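You operate a simulated robot arm through the tools that you are given. There is no shell and no other tool. Be economical: measure what you need, move in short steps, check, and stop when the job is done.

Carry out the task below with a simulated two-armed robot. There is one attempt and no reset: what you move stays moved.

TASK
Take the grey plug and put it on top of the taped carton on the top of the grey ink bench. Fetch the green label roll from the top of the dispatch table and set it in the white tray. Carry the yellow tray with both arms and set it on the top of the core table. Do these in any order.

The check looks at the end state, three seconds after you hand in, the way a careful person would. Anything else that was tipped, shoved, dropped, spilled or broken makes it a failure.

THE ROBOT
Two 7-joint arms with two-finger grippers on one trunk, on a base that drives. Base frame: it is fixed to the floor where the robot stands at the start and does not move with it; the origin is under the middle of the robot, x ahead of it, y to its left, z up; the surface under the hand at the start is at about z = 80. Readings come in cm, rad, newtons and seconds.
The left shoulder is at the start at [8.8, 17.5, 105], the right one opposite. With the tool pointing down near the work surface each hand reaches from about 30 to 90 cm from the robot's upright axis, wherever it stands, measured 20 degrees to its own side. Places, roughly: green label roll (8x8x5 cm) [-410, 130, 80]; top of the core table [-420, 70, 80]; white tray [-750, 125, 75]; yellow tray [-700, 100, 75]. Payload 2.94 kg a hand.
The TCP of each hand is the grasp point between the finger pads, 3 cm short of the fingertips. In the tool frame z runs along the fingers and y along their closing line. The gripper opens to 13.8 cm. The gripper's body begins 10.9 cm behind the TCP.
Orientation is told as [roll, pitch, yaw] about the base's x, y, z axes, in that order, counted from this pose: with the fingers straight down and closing along the base's y, the tool's x points along the base's -x, its y along +y and its z along -z.

THE INTERFACE
- The arms move only by the tool jog_arm. It takes "left_targets", "right_targets" or both (then of equal length, played together; a hand with none holds still); each is a list of rows, each a list of 7 numbers: the shift along the tool's x, y, z in cm, then the turn, a rotation vector about the tool's x, y, z in rad, then the opening, from 0 (shut) to 1 (fully open). In form: [[tx, ty, tz, wx, wy, wz, jaw], ...]. A call has 1 to 10 rows; each row shifts and turns the commanded pose from where the row before left it, along the tool's axes as they then stand. Rows are played at 5 a second. More than 5 cm and 0.15 rad between two rows, or a gripper value outside its range, and nothing of the call is played. A pose out of reach is approached as far as the arm can. The call stops where the force on the tool passes 40 N (or 10 N more than at its start, if that is more) or the arm is blocked; 0.2 s more then pass. The fingers move at their own pace and stop on an object; they squeeze with about 24 N. The grip force told is the motor's: it shows also when the fingers shut on nothing. Time passes only in rows, and 0.2 s behind the last, so rows that do not move let the fingers close. The reply holds the time, the measured pose of the TCP, the force on the tool along the base axes, the opening and the grip force, in the units named above and with some noise, with the torque about the TCP (base axes, N m) and any sound that the robot's microphone picked up, and new pictures: "views" is both (left out), scene, wrist or none (wrist: the cameras of the hands that moved).
- Cameras (640 x 400 px; columns grow to the right, rows downward): "scene" is now at [21.21, -2.22, 153.49]; the picture's right is [-0.27, -0.96, -0.00], its down [-0.63, 0.17, -0.76] and it looks along [0.73, -0.20, -0.65] (base axes); focal length 257 px, centre (320, 200). "left" rides on the left gripper at [7.1, -1.9, -14.6] in its tool frame; the picture's right is [0.26, 0.97, 0.00], its down [-0.85, 0.23, -0.48] and it looks along [-0.46, 0.12, 0.88] (tool axes); focal length 280 px, centre (320, 200). "right" rides on the right gripper at [7.1, 1.9, -14.6] in its tool frame; the picture's right is [-0.26, 0.97, 0.00], its down [-0.85, -0.23, -0.48] and it looks along [-0.46, -0.12, 0.88] (tool axes); focal length 280 px, centre (320, 200). There is no depth. A picture from a camera that has moved, and an enlarged one, comes with that camera's place and axes in the base frame and with its lens.
- slide_trunk(by): slides the trunk up (or, below 0, down) by that many cm; the arms and the scene camera ride with it, the base frame stays. It gives what a move gives, with no picture.
- drive_base(legs): drives the robot by 1 to 6 legs, each [ahead, turn to the left] in cm and rad, along the robot's own axes; the way and the turn of a leg run together, so that a leg with both is an arc; at most 150 cm and 3.142 rad a leg. The arms and the cameras ride along, it lands a little off, and it stops where it bumps. It gives what a move gives, and a new picture of the scene camera.
- pan_tilt(pan, tilt): turns the head with the scene camera to pan (to the left, within 2.094 rad either way) and tilt (down, from -0.506 to 1.204), counted from straight ahead of the robot. It gives what a move gives, and a new picture of the scene camera.
- inspect(camera, box): a new picture of the part [left, top, right, bottom] of that camera's present view, enlarged. The clock stands still meanwhile.
- hand_in(): hands the job in; it is judged then, once.

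Work in short steps. Places have to be worked out from the pictures, the camera data and where the tool is seen: move nearer, look again, correct. Check each grasp and each placing, and mend what went wrong. You have 165 turns and 260 pictures in all, those below and enlarged ones among them. Open the grippers and draw the arms clear of the work before you hand the job in, unless the task says otherwise; then end with one line.

The tools are called after "Request:" as a command line: name --argument value ..., lists and objects as JSON in quotes. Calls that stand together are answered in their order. jog_arm: Moves the arms, as the interface text tells. Its arguments: {"type":"object","properties":{"left_targets":{"type":"array","items":{"type":"array","items":{"type":"number"}}},"right_targets":{"type":"array","items":{"type":"array","items":{"type":"number"}}},"views":{"type":"string","enum":["both","scene","wrist","none"]}},"required":[]} The other tools are called the same way: slide_trunk (by) slides the trunk up or down; drive_base (legs) drives the base; pan_tilt (pan, tilt) turns the head that bears the scene camera; inspect (camera, box) takes an enlarged picture of a part of a camera's view; hand_in () hands the job in.

At the start:

```text
time: 0.0
left_tcp_pos: [63.71, 8.96, 109.78]
left_orientation: [-0.001, 0.0, 0.003]
left_wrist_force: [0.3, -0.5, -0.8]
left_moment: [0.01, 0.03, 0.01]
left_grip_width: 13.79
left_grip_force: 0.1
right_tcp_pos: [43.9, -33.61, 109.25]
right_orientation: [0.0, 0.0, 0.0]
right_wrist_force: [0.4, -0.4, 0.0]
right_moment: [0.0, 0.03, -0.01]
right_grip_width: 13.82
right_grip_force: 0.0
trunk travel left (down, up): [-22.5, 50.9]
robot x, y, heading: [-0.24, -0.11, 0.002]
head pan, tilt: [-0.271, 0.707]
```

scene: 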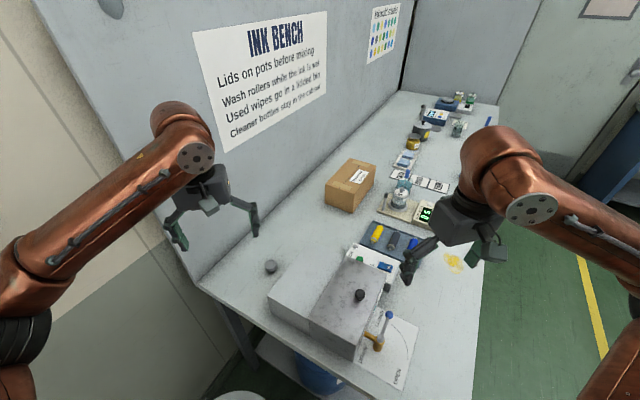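
right: 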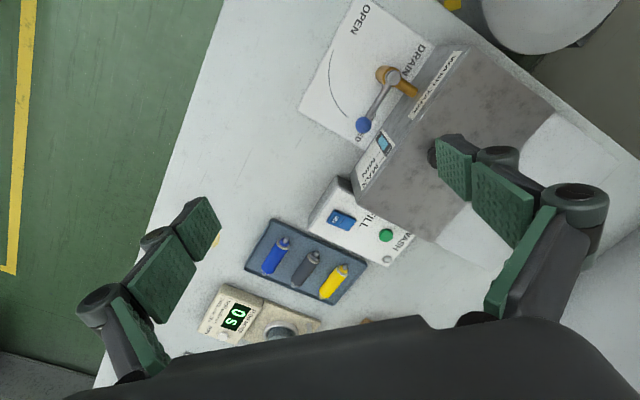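
left: 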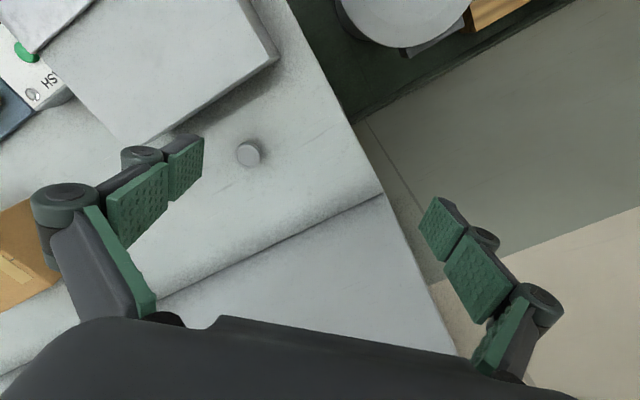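

The scene shows the ink bench, a carton, and a small grey cylinder by the basin, plus coloured items in a rack. I look closer to tell which one is the plug.

Request:
inspect --camera "scene" --box '[240, 140, 460, 340]'

Request:
inspect --camera "left" --box '[180, 100, 320, 200]'

Request:
inspect --camera "right" --box '[200, 160, 440, 340]'

```text
2.00 times, centred on (350, 240) of scene
camera zoom: at [21.21, -2.22, 153.49], right [-0.27, -0.96, 0.0], down [-0.63, 0.17, -0.76], along [0.73, -0.2, -0.65], focal length 513 px, centre (260, 120)
```

zoom: 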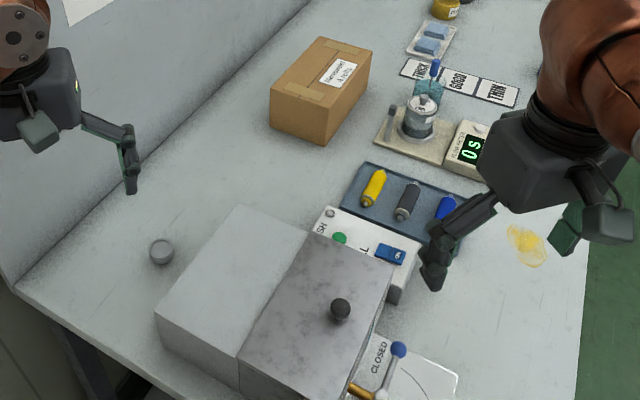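

```text
4.00 times, centred on (250, 150) of left
camera zoom: at [56.61, 6.94, 124.4], right [-0.26, 0.96, 0.0], down [0.85, 0.23, 0.48], along [0.46, 0.13, -0.88], focal length 1122 px, centre (600, 400)
```

zoom: 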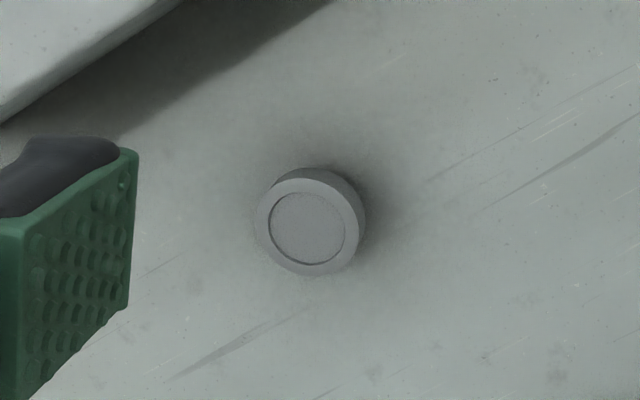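

```text
2.22 times, centred on (320, 250) of right
camera zoom: at [36.85, -31.61, 123.86], right [0.26, 0.97, 0.0], down [0.85, -0.23, 0.48], along [0.46, -0.12, -0.88], focal length 623 px, centre (320, 89)
```

zoom: 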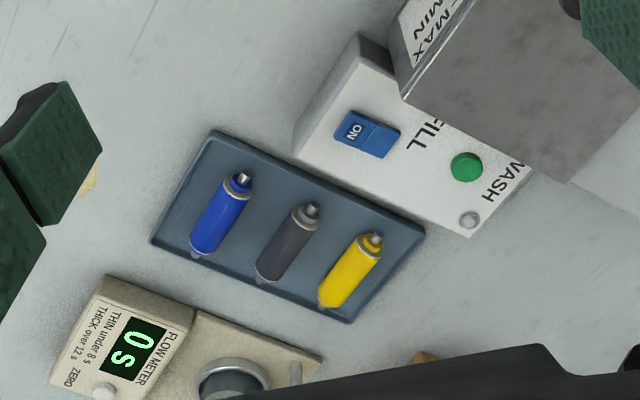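

The grey plug is the small cylinder; rays from the two cameras meet at about (74.2, 0, 82). I bring the left hand above it with the jaw at about 0.6.

Request:
jog_arm --left_targets '[[-2.1, -1.8, 2.9, 0, 0, 0, 0.6], [-2.1, -1.8, 2.9, 0, 0, 0, 0.6], [-2.1, -1.8, 2.9, 0, 0, 0, 0.6], [-2.1, -1.8, 2.9, 0, 0, 0, 0.6], [-2.1, -1.8, 2.9, 0, 0, 0, 0.6]]'

```text
time: 1.2
left_tcp_pos: [74.37, -0.04, 95.07]
left_orientation: [0.001, 0.001, 0.002]
left_wrist_force: [-0.3, -0.6, 0.0]
left_moment: [0.01, 0.03, -0.07]
left_grip_width: 8.28
left_grip_force: 0.1
right_tcp_pos: [44.01, -33.68, 109.22]
right_orientation: [0.003, 0.002, 0.0]
right_wrist_force: [-0.2, 0.8, 0.5]
right_moment: [-0.02, 0.03, -0.01]
right_grip_width: 13.77
right_grip_force: 0.0
trunk travel left (down, up): [-22.5, 50.9]
robot x, y, heading: [-0.16, -0.13, 0.001]
head pan, tilt: [-0.271, 0.707]
camera scene: at [21.35, -2.39, 153.47], right [-0.27, -0.96, 0.0], down [-0.63, 0.17, -0.76], along [0.73, -0.2, -0.65], focal length 257 px, centre (320, 200)
camera left: at [67.2, -2.03, 109.66], right [-0.26, 0.96, 0.0], down [0.85, 0.23, 0.47], along [0.46, 0.13, -0.88], focal length 280 px, centre (320, 200)
```

scene: 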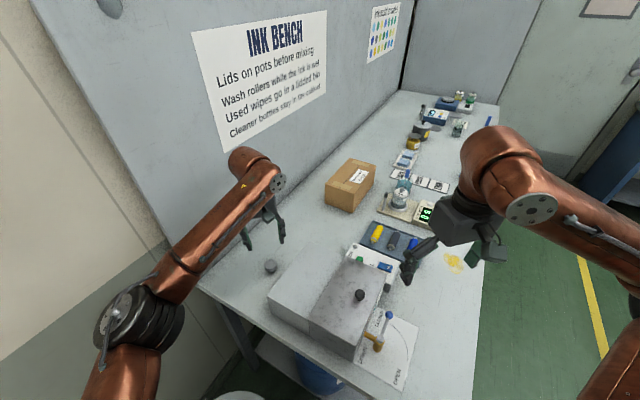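
left: 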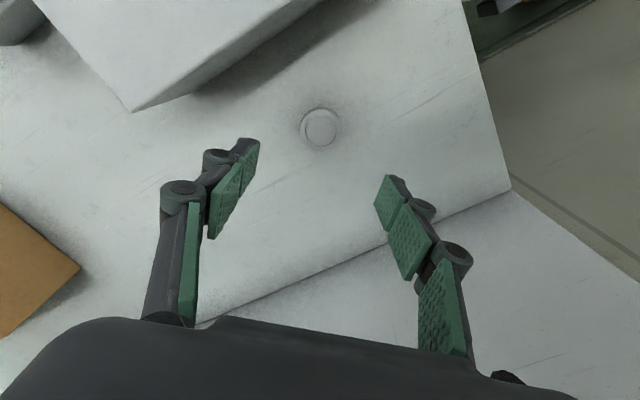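

The plug re-triangulates to (73.9, −0.1), right under the hand. I go down to TCP z≈83.5.

Request:
jog_arm --left_targets '[[0.3, 0, 4, 0, 0, 0, 0.6], [0, 0, 4, 0, 0, 0, 0.6], [0, 0, 3.5, 0, 0, 0, 0.6]]' --views "wrist"

```text
time: 2.0
left_tcp_pos: [74.09, 0.03, 83.7]
left_orientation: [0.0, 0.001, 0.001]
left_wrist_force: [1.1, 0.0, 0.2]
left_moment: [0.03, 0.01, -0.01]
left_grip_width: 8.28
left_grip_force: 0.1
right_tcp_pos: [44.05, -33.67, 109.16]
right_orientation: [0.0, 0.004, 0.003]
right_wrist_force: [0.5, -0.2, 0.0]
right_moment: [-0.02, 0.06, 0.0]
right_grip_width: 13.79
right_grip_force: 0.1
trunk travel left (down, up): [-22.5, 50.9]
robot x, y, heading: [0.04, -0.15, -0.002]
head pan, tilt: [-0.271, 0.707]
camera left: at [66.87, -1.95, 98.21], right [-0.26, 0.96, 0.0], down [0.85, 0.23, 0.47], along [0.46, 0.13, -0.88], focal length 280 px, centre (320, 200)
```

left: 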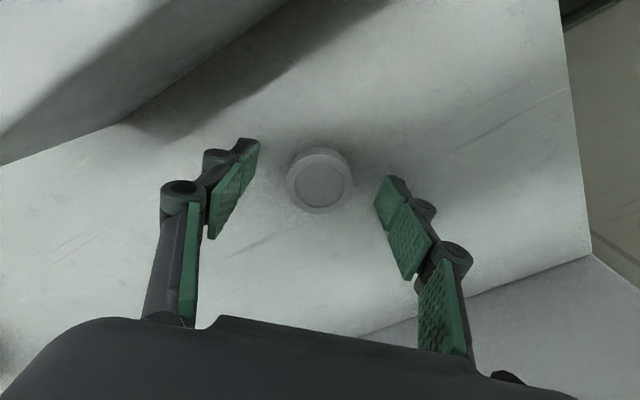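

The plug lies between the pads. I go 0.3 cm lower and close.

Request:
jog_arm --left_targets '[[0.2, 0, 0.3, 0, 0, 0, 0.3], [0, 0, 0, 0, 0, 0, 0.1], [0, 0, 0, 0, 0, 0, 0.1], [0, 0, 0, 0, 0, 0, 0.1]]' --views "wrist"

```text
time: 3.0
left_tcp_pos: [73.74, 0.06, 83.59]
left_orientation: [-0.001, -0.001, 0.001]
left_wrist_force: [0.3, 0.0, 1.1]
left_moment: [0.0, -0.02, 0.03]
left_grip_width: 3.7
left_grip_force: 24.1
right_tcp_pos: [43.91, -33.67, 109.15]
right_orientation: [0.001, 0.001, -0.002]
right_wrist_force: [0.3, 0.4, -0.5]
right_moment: [-0.01, 0.01, -0.04]
right_grip_width: 13.8
right_grip_force: 0.0
trunk travel left (down, up): [-22.5, 50.9]
robot x, y, heading: [-0.37, -0.02, -0.001]
head pan, tilt: [-0.271, 0.707]
camera left: at [66.57, -1.99, 98.07], right [-0.26, 0.96, 0.0], down [0.85, 0.23, 0.48], along [0.46, 0.13, -0.88], focal length 280 px, centre (320, 200)
```

left: 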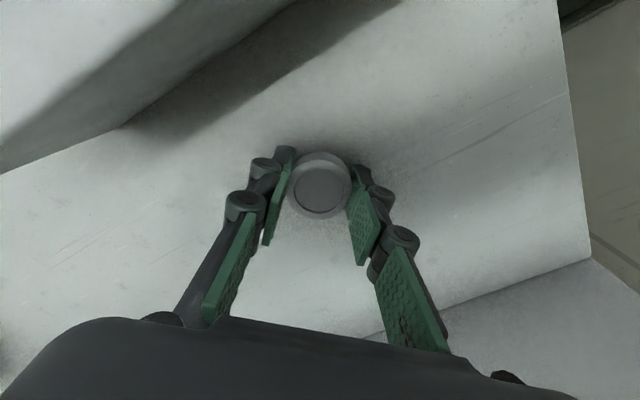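

The plug is held at 3.7 cm. I lift it and draw it back.

Request:
jog_arm --left_targets '[[0, 0, -4.5, 0, 0, 0, 0.1], [0, 0, -4.5, 0, 0, 0, 0.1], [0, 0, -4.5, 0, 0, 0, 0.1], [0, 0, -4.5, 0, 0, 0, 0.1], [0, 0, -4.5, 0, 0, 0, 0.1], [4, 2, -1.5, 0, 0, 0, 0.1], [4, 2, -1.5, 0, 0, 0, 0.1], [4, 2, -1.5, 0, 0, 0, 0.1], [4, 2, -1.5, 0, 0, 0, 0.1], [4, 2, -1.5, 0, 0, 0, 0.1]]' --views "wrist"

Request:
pan_tilt --pan -1.2 --tilt 0.6

```text
time: 5.2
left_tcp_pos: [53.59, 10.22, 113.59]
left_orientation: [0.0, 0.0, 0.002]
left_wrist_force: [-1.1, 0.1, -0.3]
left_moment: [-0.02, -0.06, -0.01]
left_grip_width: 3.66
left_grip_force: 24.3
right_tcp_pos: [43.85, -33.57, 109.29]
right_orientation: [-0.001, -0.002, 0.001]
right_wrist_force: [0.3, 1.0, 0.0]
right_moment: [-0.06, -0.05, -0.04]
right_grip_width: 13.8
right_grip_force: 0.0
trunk travel left (down, up): [-22.5, 50.9]
robot x, y, heading: [0.0, -0.3, -0.001]
head pan, tilt: [-0.271, 0.707]
camera left: at [46.48, 8.23, 128.21], right [-0.26, 0.96, 0.0], down [0.85, 0.23, 0.48], along [0.46, 0.13, -0.88], focal length 280 px, centre (320, 200)
```

left: 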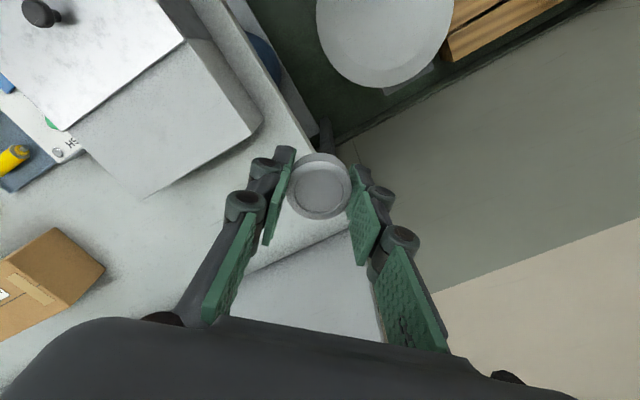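

```text
time: 6.4
left_tcp_pos: [53.88, 10.07, 113.56]
left_orientation: [0.002, 0.0, 0.001]
left_wrist_force: [0.0, 0.3, 0.5]
left_moment: [-0.01, 0.01, 0.02]
left_grip_width: 3.68
left_grip_force: 23.6
right_tcp_pos: [43.82, -33.59, 109.09]
right_orientation: [0.0, -0.001, -0.001]
right_wrist_force: [0.1, 1.0, -0.1]
right_moment: [-0.01, -0.03, -0.04]
right_grip_width: 13.81
right_grip_force: 0.2
trunk travel left (down, up): [-22.5, 50.9]
robot x, y, heading: [-0.32, 0.1, 0.006]
head pan, tilt: [-1.201, 0.6]
camera scene: at [16.24, -8.18, 154.42], right [-0.93, -0.36, 0.0], down [-0.2, 0.53, -0.82], along [0.3, -0.77, -0.57], focal length 257 px, centre (320, 200)
```

scene: 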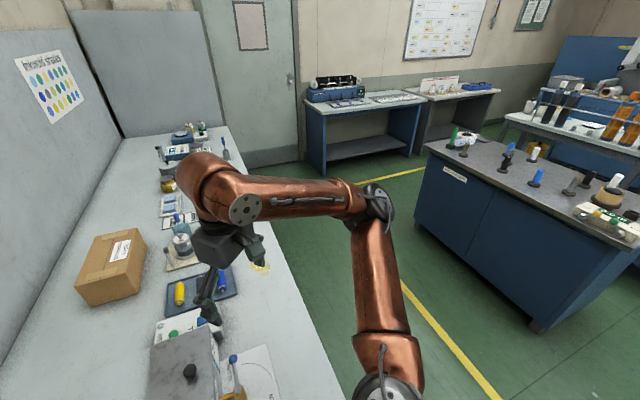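

There is an aisle about 138 cm wide along the bench's long side, so I can reach the carton from there. Before backing up I check behind me on both sides.

Request:
pan_tilt --pan -2.09 --tilt 0.4

Request:
pan_tilt --pan 2.09 --tilt 0.4

```text
time: 7.6
left_tcp_pos: [53.87, 10.15, 113.61]
left_orientation: [0.001, 0.001, 0.001]
left_wrist_force: [0.0, -0.3, -0.4]
left_moment: [-0.03, -0.01, 0.02]
left_grip_width: 3.66
left_grip_force: 24.0
right_tcp_pos: [43.85, -33.7, 109.28]
right_orientation: [0.001, -0.001, -0.001]
right_wrist_force: [-0.7, -0.5, 0.2]
right_moment: [0.03, 0.0, 0.01]
right_grip_width: 13.8
right_grip_force: 0.0
trunk travel left (down, up): [-22.5, 50.9]
robot x, y, heading: [0.03, 0.35, 0.002]
head pan, tilt: [-2.089, 0.4]
camera scene: at [8.46, -8.0, 156.24], right [-0.87, 0.49, 0.0], down [0.19, 0.34, -0.92], along [-0.46, -0.8, -0.39], focal length 257 px, centre (320, 200)
```

scene: 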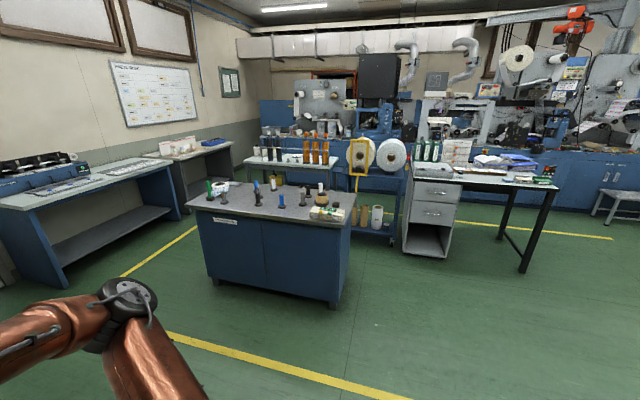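

```text
time: 11.0
left_tcp_pos: [53.88, 10.04, 113.64]
left_orientation: [-0.001, -0.001, 0.001]
left_wrist_force: [0.4, 0.4, 0.2]
left_moment: [-0.01, -0.01, -0.02]
left_grip_width: 3.69
left_grip_force: 23.6
right_tcp_pos: [43.92, -33.64, 109.12]
right_orientation: [0.0, -0.002, -0.002]
right_wrist_force: [0.2, 0.6, -0.5]
right_moment: [0.03, 0.0, -0.01]
right_grip_width: 13.82
right_grip_force: 0.1
trunk travel left (down, up): [-22.5, 50.9]
robot x, y, heading: [0.07, -0.19, 0.002]
head pan, tilt: [2.089, 0.4]
camera scene: at [8.46, 8.1, 156.24], right [0.87, 0.5, 0.0], down [0.19, -0.34, -0.92], along [-0.46, 0.8, -0.39], focal length 257 px, centre (320, 200)
```

scene: 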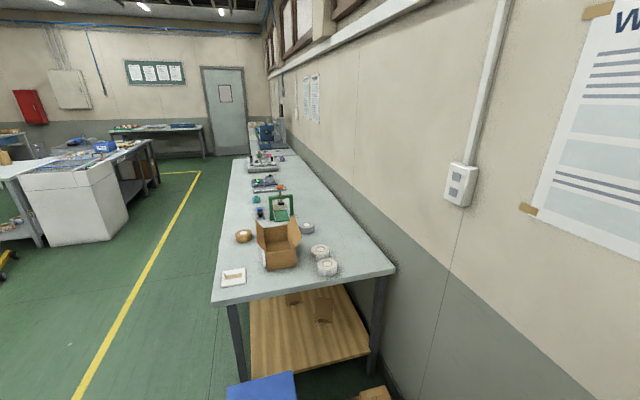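

The floor is clear behind and along the aisle. I back off the bench and drive to the start of the aisle.

Request:
drive_base --legs '[[-35, 0], [0, -1.571], [62, 0], [0, 0.914]]'

Request:
pan_tilt --pan 0.5 --tilt 0.6

```text
time: 22.5
left_tcp_pos: [15.25, -87.0, 113.6]
left_orientation: [-0.001, 0.0, -0.645]
left_wrist_force: [0.2, 0.3, 0.5]
left_moment: [-0.01, 0.04, -0.01]
left_grip_width: 3.7
left_grip_force: 23.9
right_tcp_pos: [-19.09, -115.97, 109.1]
right_orientation: [-0.001, 0.0, -0.647]
right_wrist_force: [0.8, 0.1, 0.6]
right_moment: [0.0, -0.02, 0.01]
right_grip_width: 13.77
right_grip_force: 0.0
trunk travel left (down, up): [-22.5, 50.9]
robot x, y, heading: [-34.03, -62.61, -0.648]
head pan, tilt: [2.089, 0.4]
camera scene: at [-22.3, -61.25, 156.24], right [0.99, -0.13, 0.0], down [-0.05, -0.39, -0.92], along [0.12, 0.91, -0.39], focal length 257 px, centre (320, 200)
```

scene: 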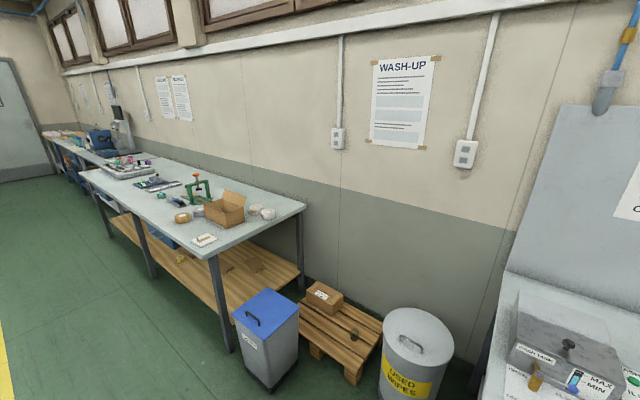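

```text
time: 24.2
left_tcp_pos: [15.07, -87.04, 113.62]
left_orientation: [0.001, 0.001, -0.646]
left_wrist_force: [0.2, -0.1, 0.0]
left_moment: [0.01, 0.02, 0.0]
left_grip_width: 3.7
left_grip_force: 24.1
right_tcp_pos: [-19.04, -115.96, 109.24]
right_orientation: [0.0, 0.0, -0.647]
right_wrist_force: [-0.4, 1.0, 0.1]
right_moment: [0.03, 0.03, 0.0]
right_grip_width: 13.78
right_grip_force: 0.1
trunk travel left (down, up): [-22.5, 50.9]
robot x, y, heading: [-34.05, -62.81, -0.647]
head pan, tilt: [0.499, 0.6]
camera scene: at [-14.79, -71.77, 154.42], right [-0.15, -0.99, 0.0], down [-0.56, 0.08, -0.82], along [0.82, -0.12, -0.57], focal length 257 px, centre (320, 200)
```

scene: 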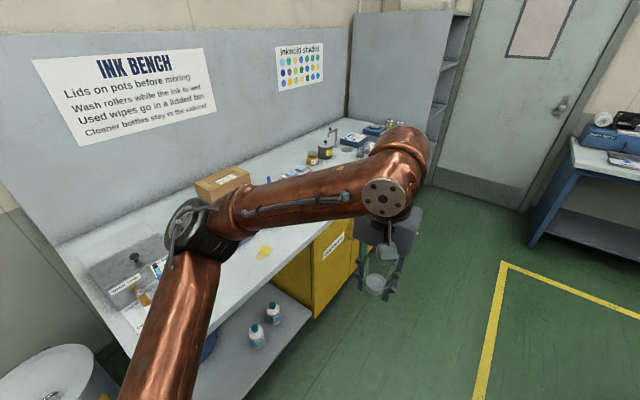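

The aisle is clear ahead. I drive along it and turn to face the bench.

Request:
drive_base --legs '[[108, 0], [0, 1.56]]'

Request:
pan_tilt --pan 0.2 --tilt 0.7

```text
time: 33.5
left_tcp_pos: [74.45, -74.75, 113.66]
left_orientation: [0.0, 0.0, 0.974]
left_wrist_force: [0.2, 0.0, 0.8]
left_moment: [-0.04, 0.02, -0.01]
left_grip_width: 3.68
left_grip_force: 24.1
right_tcp_pos: [104.94, -107.43, 109.24]
right_orientation: [-0.001, 0.0, 0.969]
right_wrist_force: [0.1, -0.4, 0.0]
right_moment: [-0.02, -0.02, 0.02]
right_grip_width: 13.81
right_grip_force: 0.1
trunk travel left (down, up): [-22.5, 50.9]
robot x, y, heading: [52.15, -124.67, 0.973]
head pan, tilt: [0.499, 0.6]
camera scene: at [60.64, -105.18, 154.41], right [0.99, -0.1, 0.0], down [-0.06, -0.56, -0.82], along [0.08, 0.82, -0.57], focal length 257 px, centre (320, 200)
```

scene: 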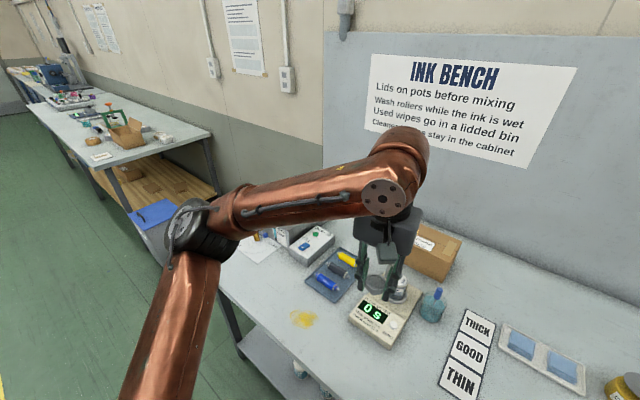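

```text
time: 34.2
left_tcp_pos: [74.48, -74.72, 113.67]
left_orientation: [0.002, 0.0, 0.973]
left_wrist_force: [0.3, 0.4, 0.9]
left_moment: [0.01, -0.02, -0.02]
left_grip_width: 3.72
left_grip_force: 23.9
right_tcp_pos: [104.99, -107.48, 109.31]
right_orientation: [-0.001, 0.001, 0.971]
right_wrist_force: [-1.1, 0.4, -0.1]
right_moment: [0.02, -0.05, 0.01]
right_grip_width: 13.8
right_grip_force: 0.1
trunk travel left (down, up): [-22.5, 50.9]
robot x, y, heading: [52.33, -124.83, 0.971]
head pan, tilt: [0.201, 0.7]
camera scene: at [63.07, -106.17, 153.55], right [0.92, -0.39, 0.0], down [-0.25, -0.59, -0.76], along [0.3, 0.7, -0.64], focal length 257 px, centre (320, 200)
```

scene: 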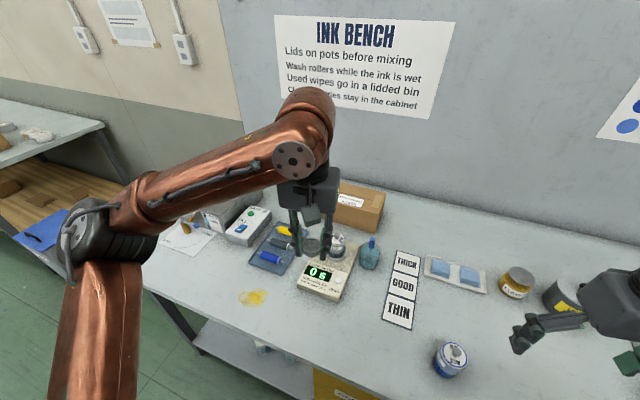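

The bench edge runs at about 45° and is some 35 cm in front of me; the carton centre is about (104, −39), 100 cm away. I shift sideways and closer with turn, drive and turn back.

Request:
drive_base --legs '[[0, 0.974], [17, 0], [0, -1.245]]'

```text
time: 41.3
left_tcp_pos: [82.15, -67.43, 113.69]
left_orientation: [0.0, 0.0, 0.676]
left_wrist_force: [1.1, -0.1, -0.3]
left_moment: [0.05, 0.01, 0.01]
left_grip_width: 3.69
left_grip_force: 24.6
right_tcp_pos: [101.68, -107.69, 109.1]
right_orientation: [0.001, 0.0, 0.677]
right_wrist_force: [1.0, 0.3, -0.1]
right_moment: [0.02, 0.04, -0.02]
right_grip_width: 13.85
right_grip_force: 0.1
trunk travel left (down, up): [-22.5, 50.9]
robot x, y, heading: [46.48, -108.79, 0.674]
head pan, tilt: [0.201, 0.7]
camera scene: at [62.01, -94.25, 153.55], right [0.77, -0.64, 0.0], down [-0.41, -0.49, -0.76], along [0.49, 0.59, -0.64], focal length 257 px, centre (320, 200)
```

scene: 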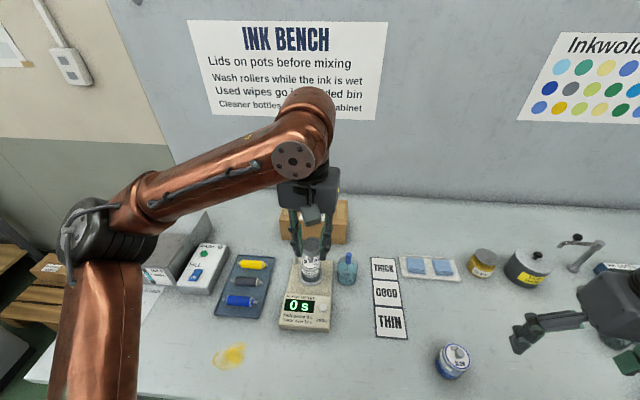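

The plug needs about 34.7 cm forward and 8 cm left to be over the carton. I move there at the present height.

Request:
jog_arm --left_targets '[[-4.3, 1, 0, 0, 0, 0, 0.1], [-4.3, 1, 0, 0, 0, 0, 0.1], [-4.3, 1, 0, 0, 0, 0, 0.1], [-4.3, 1, 0, 0, 0, 0, 0.1], [-4.3, 1, 0, 0, 0, 0, 0.1], [-4.3, 1, 0, 0, 0, 0, 0.1], [-4.3, 1, 0, 0, 0, 0, 0.1], [-4.3, 1, 0, 0, 0, 0, 0.1]]'

```text
time: 43.1
left_tcp_pos: [95.72, -45.65, 112.37]
left_orientation: [0.004, 0.001, 0.676]
left_wrist_force: [0.7, 0.2, -1.5]
left_moment: [0.03, 0.04, -0.02]
left_grip_width: 3.66
left_grip_force: 23.6
left hand out of reach, approached as far as the arm can: row 6, 7, 8
right_tcp_pos: [101.97, -107.75, 109.11]
right_orientation: [0.002, 0.002, 0.675]
right_wrist_force: [0.5, -0.1, -0.9]
right_moment: [0.01, 0.08, 0.0]
right_grip_width: 13.8
right_grip_force: 0.2
trunk travel left (down, up): [-22.5, 50.9]
robot x, y, heading: [46.03, -108.79, 0.679]
head pan, tilt: [0.201, 0.7]
camera scene: at [62.3, -94.4, 153.53], right [0.77, -0.64, 0.0], down [-0.41, -0.49, -0.76], along [0.49, 0.59, -0.64], focal length 257 px, centre (320, 200)
camera left: at [91.34, -51.6, 126.88], right [-0.81, 0.59, 0.0], down [0.52, 0.71, 0.48], along [0.28, 0.39, -0.88], focal length 280 px, centre (320, 200)
```

scene: 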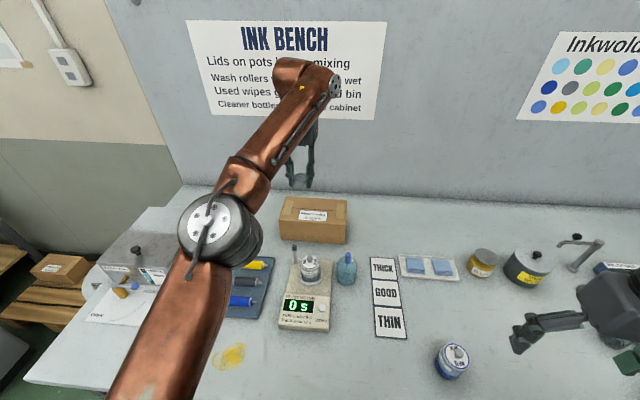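
left: 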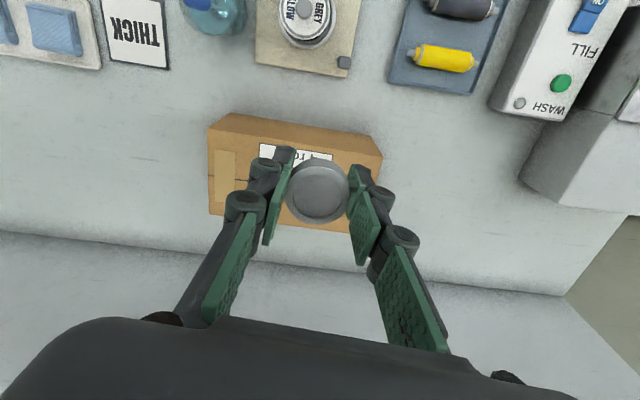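

The arm ran out at 80 cm from the axis at this height; lower down or with the trunk up it should reach further. I look at the carton closely from the wrist.

Request:
inspect --camera "left" --box '[180, 90, 400, 250]'

Request:
inspect --camera "scene" --box '[250, 150, 380, 260]'

```text
2.50 times, centred on (290, 170) of left
camera zoom: at [91.34, -51.6, 126.88], right [-0.81, 0.59, 0.0], down [0.52, 0.71, 0.48], along [0.28, 0.39, -0.88], focal length 701 px, centre (395, 275)
```

zoom: 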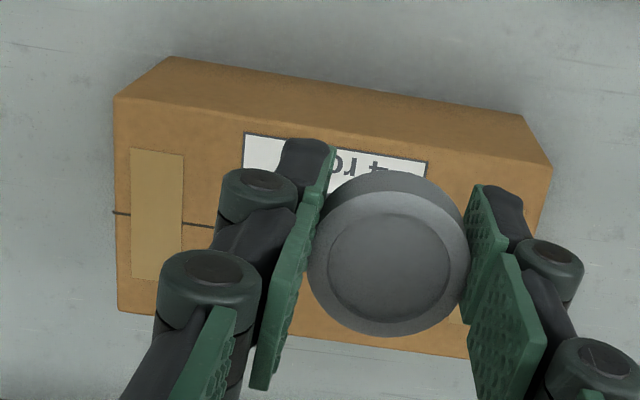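

```text
3.64 times, centred on (315, 205) of scene
camera zoom: at [62.3, -94.4, 153.53], right [0.77, -0.64, 0.0], down [-0.41, -0.49, -0.76], along [0.49, 0.59, -0.64], focal length 933 px, centre (338, 182)
```

zoom: 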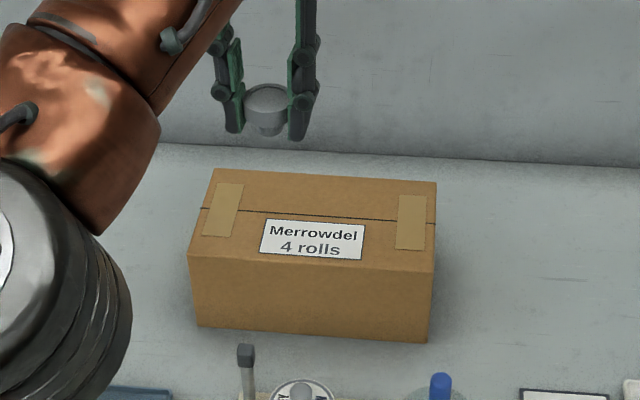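

The carton top centre is at (104.3, −40), 90 cm from my axis. I raise the trunk by 12 so that shoulder and wrist are level, then lower the hand and reach on.

Request:
slide_trunk --by 12

Request:
jog_arm --left_targets '[[0, 0, 4, 0, 0, 0, 0.1], [0, 0, 4, 0, 0, 0, 0.1], [0, 0, 4, 0, 0, 0, 0.1], [0, 0, 4, 0, 0, 0, 0.1]]' --views "wrist"

```text
time: 44.6
left_tcp_pos: [91.7, -48.1, 131.48]
left_orientation: [-0.001, -0.102, 0.676]
left_wrist_force: [-0.1, -0.4, -0.7]
left_moment: [0.0, 0.02, -0.03]
left_grip_width: 3.68
left_grip_force: 23.7
right_tcp_pos: [101.87, -107.72, 121.1]
right_orientation: [0.0, 0.003, 0.677]
right_wrist_force: [0.0, -0.6, -0.1]
right_moment: [0.01, 0.01, 0.01]
right_grip_width: 13.81
right_grip_force: 0.1
trunk travel left (down, up): [-34.5, 38.9]
robot x, y, heading: [46.25, -108.8, 0.673]
head pan, tilt: [0.201, 0.7]
```

```text
time: 45.6
left_tcp_pos: [92.84, -47.29, 115.6]
left_orientation: [-0.002, -0.102, 0.68]
left_wrist_force: [0.5, -0.1, -0.4]
left_moment: [0.0, 0.03, -0.03]
left_grip_width: 3.71
left_grip_force: 23.8
right_tcp_pos: [101.79, -107.55, 121.19]
right_orientation: [-0.001, 0.002, 0.677]
right_wrist_force: [1.3, 0.4, -0.5]
right_moment: [-0.02, 0.04, 0.02]
right_grip_width: 13.8
right_grip_force: 0.0
trunk travel left (down, up): [-34.5, 38.9]
robot x, y, heading: [46.48, -108.89, 0.675]
head pan, tilt: [0.201, 0.7]
camera left: at [87.37, -54.18, 129.31], right [-0.81, 0.59, -0.03], down [0.48, 0.68, 0.56], along [0.35, 0.44, -0.83], focal length 280 px, centre (320, 200)
```

left: 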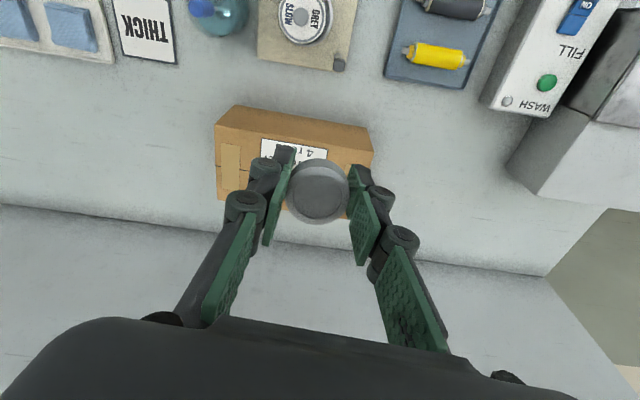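

Lower is working. I continue forward and down to hover over the carton centre at about z 103.

Request:
jog_arm --left_targets '[[-2.44, -0.3, 2.66, 0, 0, 0, 0.1], [-2.44, -0.3, 2.66, 0, 0, 0, 0.1], [-2.44, -0.3, 2.66, 0, 0, 0, 0.1], [-2.44, -0.3, 2.66, 0, 0, 0, 0.1], [-2.44, -0.3, 2.66, 0, 0, 0, 0.1], [0, 0, 0, 0, 0.1, 0, 0.1]]'

```text
time: 47.0
left_tcp_pos: [96.59, -43.65, 104.62]
left_orientation: [-0.002, -0.002, 0.677]
left_wrist_force: [0.0, -0.3, 0.0]
left_moment: [-0.04, -0.07, -0.02]
left_grip_width: 3.69
left_grip_force: 23.1
left hand out of reach, approached as far as the arm can: row 3, 4, 5, 6
right_tcp_pos: [101.39, -107.49, 121.26]
right_orientation: [-0.002, -0.001, 0.679]
right_wrist_force: [-0.7, 0.7, 1.1]
right_moment: [-0.08, -0.1, -0.01]
right_grip_width: 13.81
right_grip_force: 0.0
trunk travel left (down, up): [-34.5, 38.9]
robot x, y, heading: [46.6, -109.02, 0.676]
head pan, tilt: [0.201, 0.7]
camera scene: at [55.53, -99.04, 165.95], right [0.77, -0.64, 0.0], down [-0.41, -0.5, -0.76], along [0.49, 0.59, -0.64], focal length 257 px, centre (320, 200)
camera left: at [92.26, -49.61, 118.97], right [-0.81, 0.59, 0.0], down [0.52, 0.71, 0.48], along [0.28, 0.39, -0.88], focal length 280 px, centre (320, 200)
```

scene: 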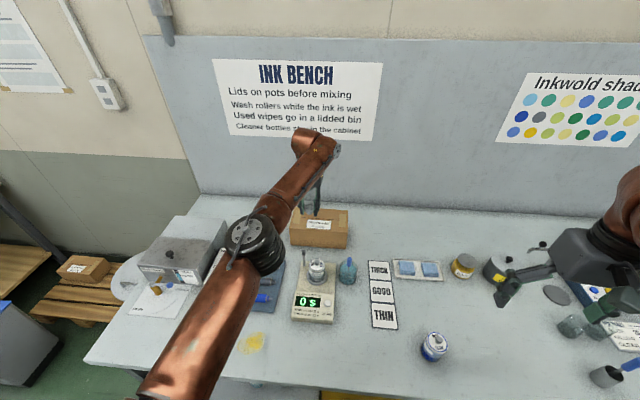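
left: 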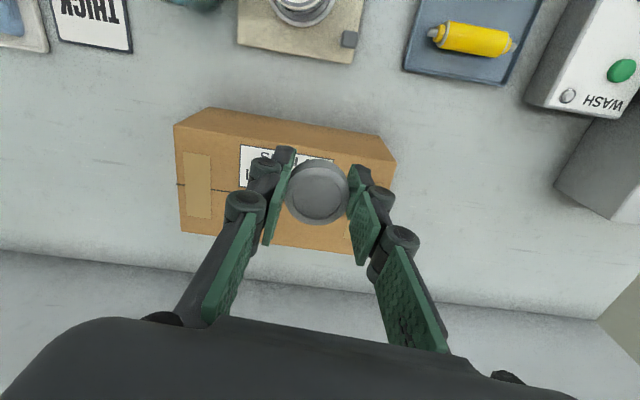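

Raising the trunk pulled the head, and likely the shoulders, backward, so it hurts reach. I raise the hand first, then lower the trunk again.

Request:
jog_arm --left_targets '[[1.5, 0, -4.5, 0, 0, 0, 0.1], [1.5, 0, -4.5, 0, 0, 0, 0.1], [1.5, 0, -4.5, 0, 0, 0, 0.1], [1.5, 0, -4.5, 0, 0, 0, 0.1]]' --views "none"

Request:
slide_trunk --by -12

Request:
pan_tilt --pan 0.2 --tilt 0.8

```text
time: 48.0
left_tcp_pos: [92.15, -47.73, 122.8]
left_orientation: [-0.001, -0.003, 0.678]
left_wrist_force: [0.1, -0.5, 0.1]
left_moment: [0.03, -0.03, 0.05]
left_grip_width: 3.7
left_grip_force: 24.4
right_tcp_pos: [101.61, -107.91, 121.16]
right_orientation: [0.0, -0.002, 0.677]
right_wrist_force: [0.3, -0.7, 0.3]
right_moment: [0.01, -0.05, -0.04]
right_grip_width: 13.79
right_grip_force: 0.1
trunk travel left (down, up): [-34.5, 38.9]
robot x, y, heading: [46.19, -109.14, 0.675]
head pan, tilt: [0.201, 0.7]
```

```text
time: 49.5
left_tcp_pos: [92.18, -47.56, 110.61]
left_orientation: [0.0, -0.003, 0.677]
left_wrist_force: [-0.3, -0.3, 0.5]
left_moment: [0.05, -0.04, 0.01]
left_grip_width: 3.67
left_grip_force: 24.3
right_tcp_pos: [101.72, -107.7, 109.16]
right_orientation: [0.001, 0.0, 0.677]
right_wrist_force: [0.1, -0.1, 0.4]
right_moment: [0.03, -0.01, 0.03]
right_grip_width: 13.79
right_grip_force: 0.0
trunk travel left (down, up): [-22.5, 50.9]
robot x, y, heading: [46.21, -108.7, 0.677]
head pan, tilt: [0.201, 0.7]
```

```text
time: 50.1
left_tcp_pos: [92.16, -47.46, 110.43]
left_orientation: [0.0, -0.001, 0.677]
left_wrist_force: [0.3, 0.2, -0.7]
left_moment: [-0.01, 0.0, -0.01]
left_grip_width: 3.68
left_grip_force: 24.1
right_tcp_pos: [101.71, -107.53, 109.22]
right_orientation: [0.0, 0.002, 0.678]
right_wrist_force: [0.0, -0.1, 0.6]
right_moment: [0.0, 0.02, 0.02]
right_grip_width: 13.79
right_grip_force: 0.0
trunk travel left (down, up): [-22.5, 50.9]
robot x, y, heading: [46.47, -108.83, 0.674]
head pan, tilt: [0.201, 0.799]
camera scene: at [61.74, -94.54, 152.73], right [0.77, -0.64, 0.0], down [-0.46, -0.55, -0.7], along [0.45, 0.54, -0.72], focal length 257 px, centre (320, 200)
```

scene: 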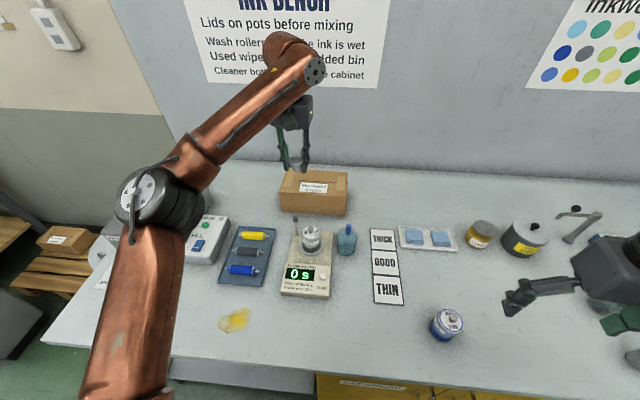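

Trunk is back. I approach again to (104, −40), z≈100.

Request:
jog_arm --left_targets '[[-1.8, -0.35, 2.8, 0, 0, 0, 0.1], [-2.8, -0.35, 2.8, 0, 0, 0, 0.1], [-2.8, -0.35, 2.1, 0, 0, 0, 0.1], [-3, -0.35, 1.5, 0, 0, 0, 0.1], [-3.6, -0.35, 1.3, 0, 0, 0, 0.1]]' --views "wrist"

```text
time: 51.4
left_tcp_pos: [98.9, -43.04, 100.15]
left_orientation: [0.0, -0.001, 0.676]
left_wrist_force: [0.6, -0.6, -1.7]
left_moment: [-0.02, 0.05, -0.02]
left_grip_width: 3.68
left_grip_force: 23.7
left hand out of reach, approached as far as the arm can: row 4, 5
right_tcp_pos: [101.82, -107.61, 109.08]
right_orientation: [-0.001, 0.002, 0.677]
right_wrist_force: [0.0, 0.1, 0.5]
right_moment: [-0.04, -0.01, -0.02]
right_grip_width: 13.79
right_grip_force: 0.1
trunk travel left (down, up): [-22.5, 50.9]
robot x, y, heading: [46.47, -108.78, 0.676]
head pan, tilt: [0.201, 0.799]
camera left: at [94.43, -49.05, 114.67], right [-0.81, 0.59, 0.0], down [0.52, 0.71, 0.48], along [0.28, 0.39, -0.88], focal length 280 px, centre (320, 200)
```

left: 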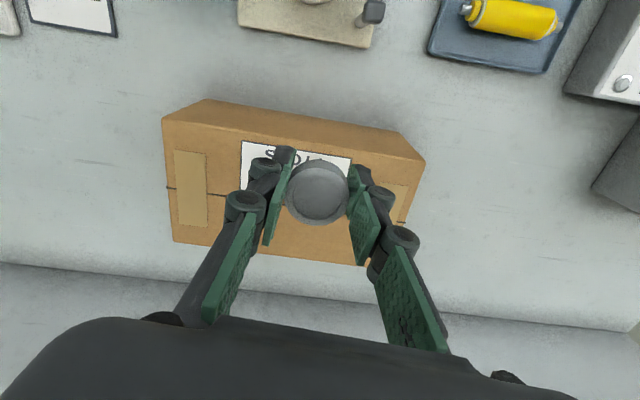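

The plug sits right above the carton's near edge and needs 5–6 cm more. I tilt the fingers outward by 0.22 rad to gain reach and move on.

Request:
jog_arm --left_targets '[[0, 0, 0, 0, -0.11, 0, 0.1], [0, 0, 0, 0, -0.11, 0, 0.1], [-2.9, -0.2, 0.65, 0, 0, 0, 0.1], [-2.9, -0.2, 0.65, 0, 0, 0, 0.1]]' --views "both"

```text
time: 52.4
left_tcp_pos: [103.67, -39.83, 100.22]
left_orientation: [0.004, -0.223, 0.676]
left_wrist_force: [0.2, 0.1, 0.1]
left_moment: [0.02, 0.01, 0.06]
left_grip_width: 3.67
left_grip_force: 24.1
right_tcp_pos: [101.82, -107.86, 109.07]
right_orientation: [0.001, 0.0, 0.676]
right_wrist_force: [0.4, -0.4, 0.8]
right_moment: [0.04, 0.07, 0.0]
right_grip_width: 13.81
right_grip_force: 0.0
trunk travel left (down, up): [-22.5, 50.9]
robot x, y, heading: [46.85, -108.84, 0.678]
head pan, tilt: [0.201, 0.799]
camera scene: at [61.97, -94.93, 152.75], right [0.77, -0.64, 0.0], down [-0.46, -0.55, -0.7], along [0.44, 0.54, -0.72], focal length 257 px, centre (320, 200)
camera left: at [96.91, -47.83, 112.74], right [-0.8, 0.59, -0.05], down [0.42, 0.63, 0.65], along [0.42, 0.5, -0.76], focal length 280 px, centre (320, 200)
```

scene: 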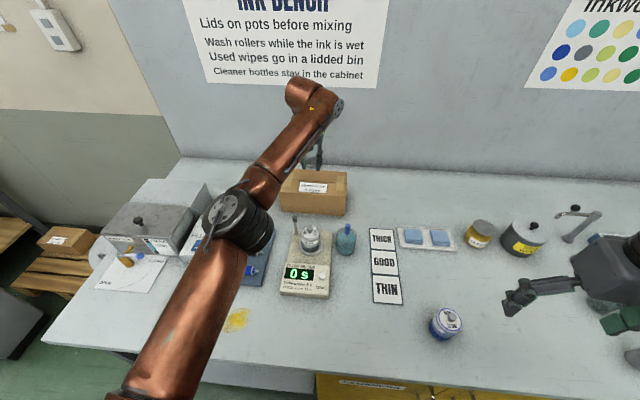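
left: 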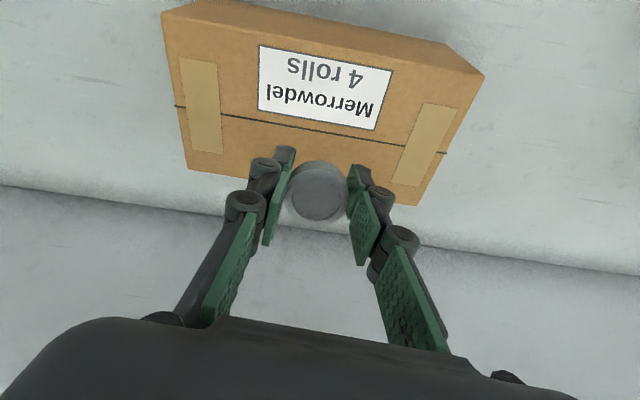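

It hovers over the carton centre. I descend vertically in small steps and watch the force.

Request:
jog_arm --left_targets '[[0.45, 0, 1.95, 0, 0, 0, 0.1], [0.45, 0, 1.95, 0, 0, 0, 0.1], [0, 0, 0, 0, 0, 0, 0.1]]' --views "wrist"

Request:
inspect --camera "scene" --box '[260, 110, 380, 225]'

```text
time: 53.1
left_tcp_pos: [103.54, -39.76, 95.9]
left_orientation: [-0.001, -0.222, 0.677]
left_wrist_force: [-0.9, 0.5, 0.6]
left_moment: [0.03, 0.0, 0.01]
left_grip_width: 3.68
left_grip_force: 23.4
right_tcp_pos: [101.78, -107.79, 109.19]
right_orientation: [0.001, 0.001, 0.678]
right_wrist_force: [-0.3, -0.5, 0.2]
right_moment: [0.02, -0.01, 0.03]
right_grip_width: 13.8
right_grip_force: 0.1
trunk travel left (down, up): [-22.5, 50.9]
robot x, y, heading: [46.41, -108.89, 0.675]
head pan, tilt: [0.201, 0.799]
camera left: at [96.73, -47.62, 108.57], right [-0.8, 0.59, -0.06], down [0.42, 0.63, 0.65], along [0.42, 0.5, -0.76], focal length 280 px, centre (320, 200)
```

left: 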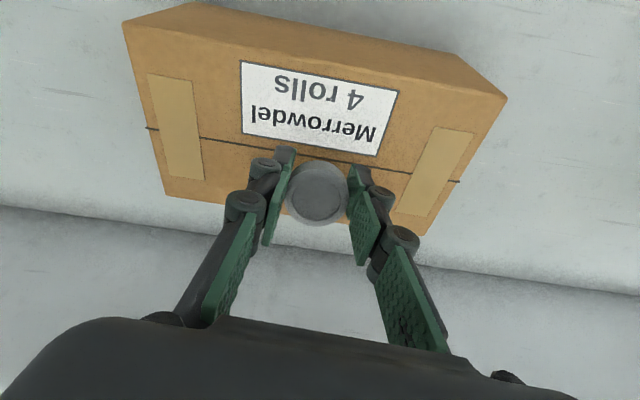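

```text
3.48 times, centred on (320, 168) of scene
camera zoom: at [61.74, -94.6, 152.74], right [0.77, -0.64, 0.0], down [-0.46, -0.55, -0.7], along [0.45, 0.54, -0.72], focal length 893 px, centre (320, 313)
```

zoom: 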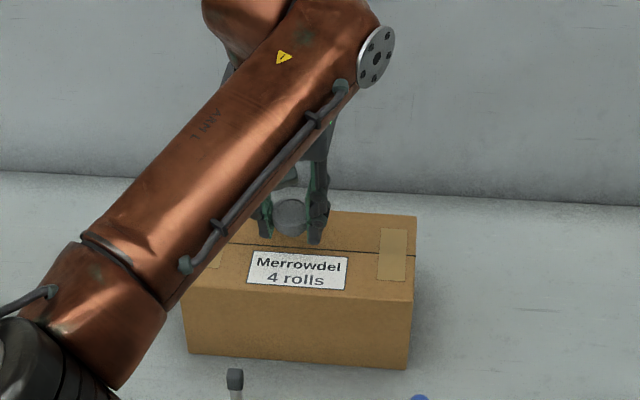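

The plug is just above the lid near the seam. I descend in 0.4 cm steps, watching for contact.

Request:
jog_arm --left_targets '[[0.1, 0, 0.4, 0, 0, 0, 0.1], [0, 0, 0, 0, 0, 0, 0.1], [0.1, 0, 0.4, 0, 0, 0, 0.1], [0, 0, 0, 0, 0, 0, 0.1]]' --views "wrist"

```text
time: 54.1
left_tcp_pos: [103.59, -39.72, 95.26]
left_orientation: [0.002, -0.222, 0.678]
left_wrist_force: [0.5, 0.1, 0.0]
left_moment: [0.0, 0.03, -0.01]
left_grip_width: 3.71
left_grip_force: 24.0
right_tcp_pos: [101.69, -107.73, 109.2]
right_orientation: [0.0, 0.0, 0.677]
right_wrist_force: [0.7, 0.5, -0.1]
right_moment: [0.03, 0.01, 0.02]
right_grip_width: 13.8
right_grip_force: 0.1
trunk travel left (down, up): [-22.5, 50.9]
robot x, y, heading: [46.48, -108.92, 0.674]
head pan, tilt: [0.201, 0.799]
camera left: at [96.8, -47.59, 107.84], right [-0.8, 0.59, -0.06], down [0.42, 0.63, 0.65], along [0.42, 0.5, -0.76], focal length 280 px, centre (320, 200)
```

left: 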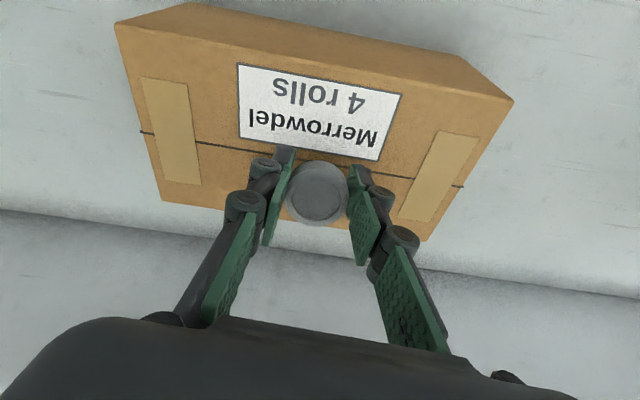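

No contact yet; I continue.

Request:
jog_arm --left_targets '[[0.09, 0, 0.35, 0, 0, 0, 0.1], [0, 0, 0, 0, 0, 0, 0.1], [0.09, 0, 0.35, 0, 0, 0, 0.1], [0, 0, 0, 0, 0, 0, 0.1]]' --views "wrist"

```text
time: 55.1
left_tcp_pos: [103.52, -39.57, 94.4]
left_orientation: [-0.001, -0.223, 0.678]
left_wrist_force: [-0.7, 0.8, 0.2]
left_moment: [0.0, 0.02, 0.0]
left_grip_width: 3.67
left_grip_force: 23.9
right_tcp_pos: [101.64, -107.55, 109.15]
right_orientation: [0.001, 0.0, 0.677]
right_wrist_force: [-0.5, -0.4, 0.4]
right_moment: [-0.01, 0.0, -0.03]
right_grip_width: 13.82
right_grip_force: 0.1
trunk travel left (down, up): [-22.5, 50.9]
robot x, y, heading: [46.28, -109.09, 0.676]
head pan, tilt: [0.201, 0.799]
camera left: at [96.74, -47.5, 107.11], right [-0.8, 0.59, -0.06], down [0.42, 0.63, 0.65], along [0.42, 0.5, -0.76], focal length 280 px, centre (320, 200)
```

left: 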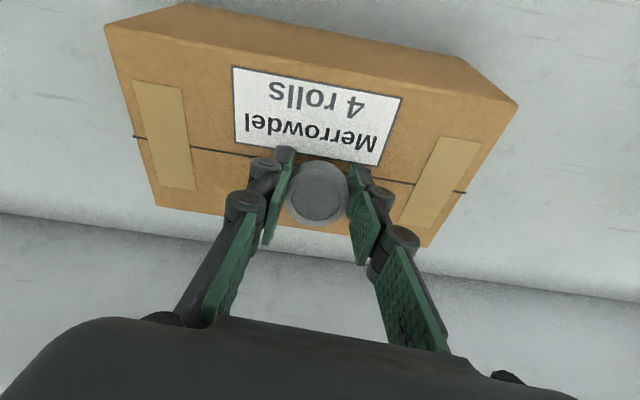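

Still free; I continue down.

Request:
jog_arm --left_targets '[[0.09, 0, 0.35, 0, 0, 0, 0.1], [0, 0, 0, 0, 0, 0, 0.1], [0.09, 0, 0.35, 0, 0, 0, 0.1], [0, 0, 0, 0, 0, 0, 0.1]]' --views "wrist"

Request:
inspect --camera "scene" --box '[290, 140, 350, 190]'

```text
time: 56.1
left_tcp_pos: [103.44, -39.57, 94.01]
left_orientation: [0.001, -0.226, 0.676]
left_wrist_force: [0.6, 1.0, 10.2]
left_moment: [0.05, -0.05, -0.02]
left_grip_width: 3.72
left_grip_force: 24.1
right_tcp_pos: [101.75, -107.68, 109.14]
right_orientation: [0.0, 0.001, 0.678]
right_wrist_force: [-0.5, 0.5, -0.5]
right_moment: [0.01, 0.02, 0.0]
right_grip_width: 13.82
right_grip_force: 0.1
trunk travel left (down, up): [-22.5, 50.9]
robot x, y, heading: [46.24, -109.32, 0.68]
head pan, tilt: [0.201, 0.799]
camera left: at [96.71, -47.58, 106.62], right [-0.8, 0.59, -0.06], down [0.42, 0.63, 0.65], along [0.42, 0.5, -0.75], focal length 280 px, centre (320, 200)
```

left: 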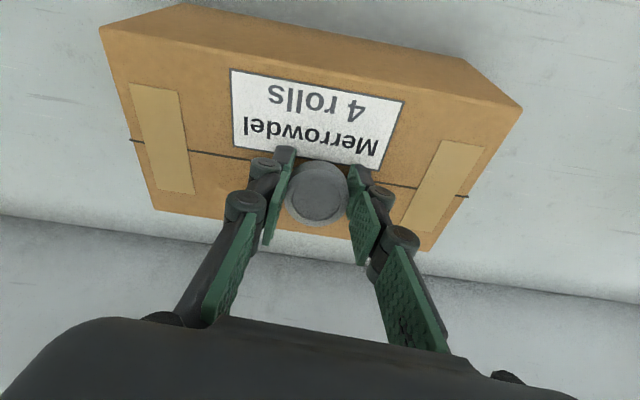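

```text
8.00 times, centred on (320, 165) of scene
camera zoom: at [61.67, -94.65, 152.76], right [0.77, -0.64, 0.0], down [-0.46, -0.55, -0.7], along [0.45, 0.54, -0.72], focal length 2053 px, centre (320, 480)
```

zoom: 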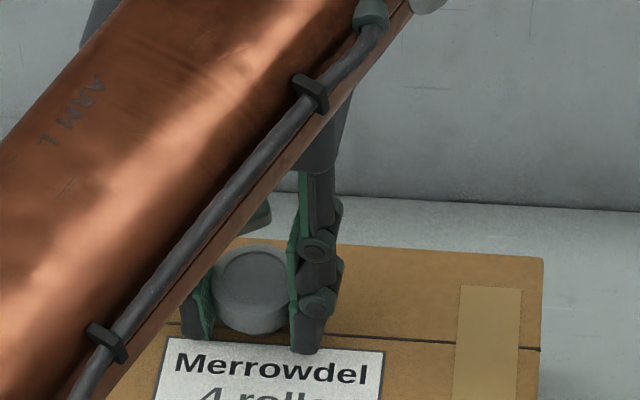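

Contact at 10 N. I relieve it slightly, then release the plug by opening gently.

Request:
jog_arm --left_targets '[[-0.03, 0, -0.15, 0, 0, 0, 0.1], [0, 0, 0, 0, 0, 0, 0.29], [0, 0, 0, 0, 0, 0, 0.33], [0, 0, 0, 0, 0, 0, 0.4], [0, 0, 0, 0, 0, 0, 0.5], [0, 0, 0, 0, 0, 0, 0.5]]' --views "wrist"

```text
time: 57.5
left_tcp_pos: [103.65, -39.57, 94.0]
left_orientation: [0.001, -0.223, 0.678]
left_wrist_force: [0.0, -0.5, -0.3]
left_moment: [-0.01, 0.0, 0.02]
left_grip_width: 6.89
left_grip_force: 0.1
right_tcp_pos: [101.71, -107.58, 109.15]
right_orientation: [0.001, 0.002, 0.678]
right_wrist_force: [-0.1, 0.3, 1.3]
right_moment: [-0.01, 0.0, 0.03]
right_grip_width: 13.79
right_grip_force: 0.0
trunk travel left (down, up): [-22.5, 50.9]
robot x, y, heading: [46.59, -108.95, 0.675]
head pan, tilt: [0.201, 0.799]
camera left: at [96.76, -47.54, 106.57], right [-0.8, 0.59, -0.06], down [0.42, 0.63, 0.65], along [0.42, 0.5, -0.76], focal length 280 px, centre (320, 200)
```

left: 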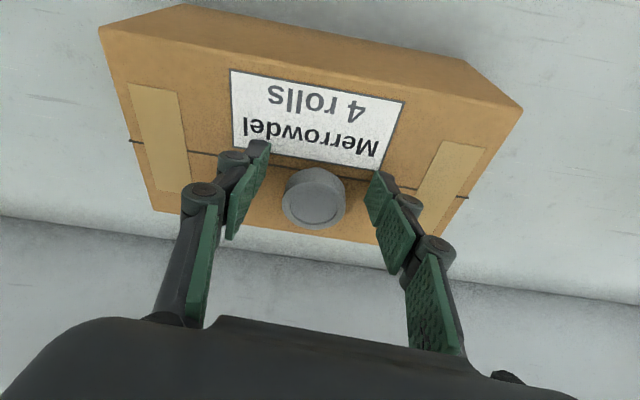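

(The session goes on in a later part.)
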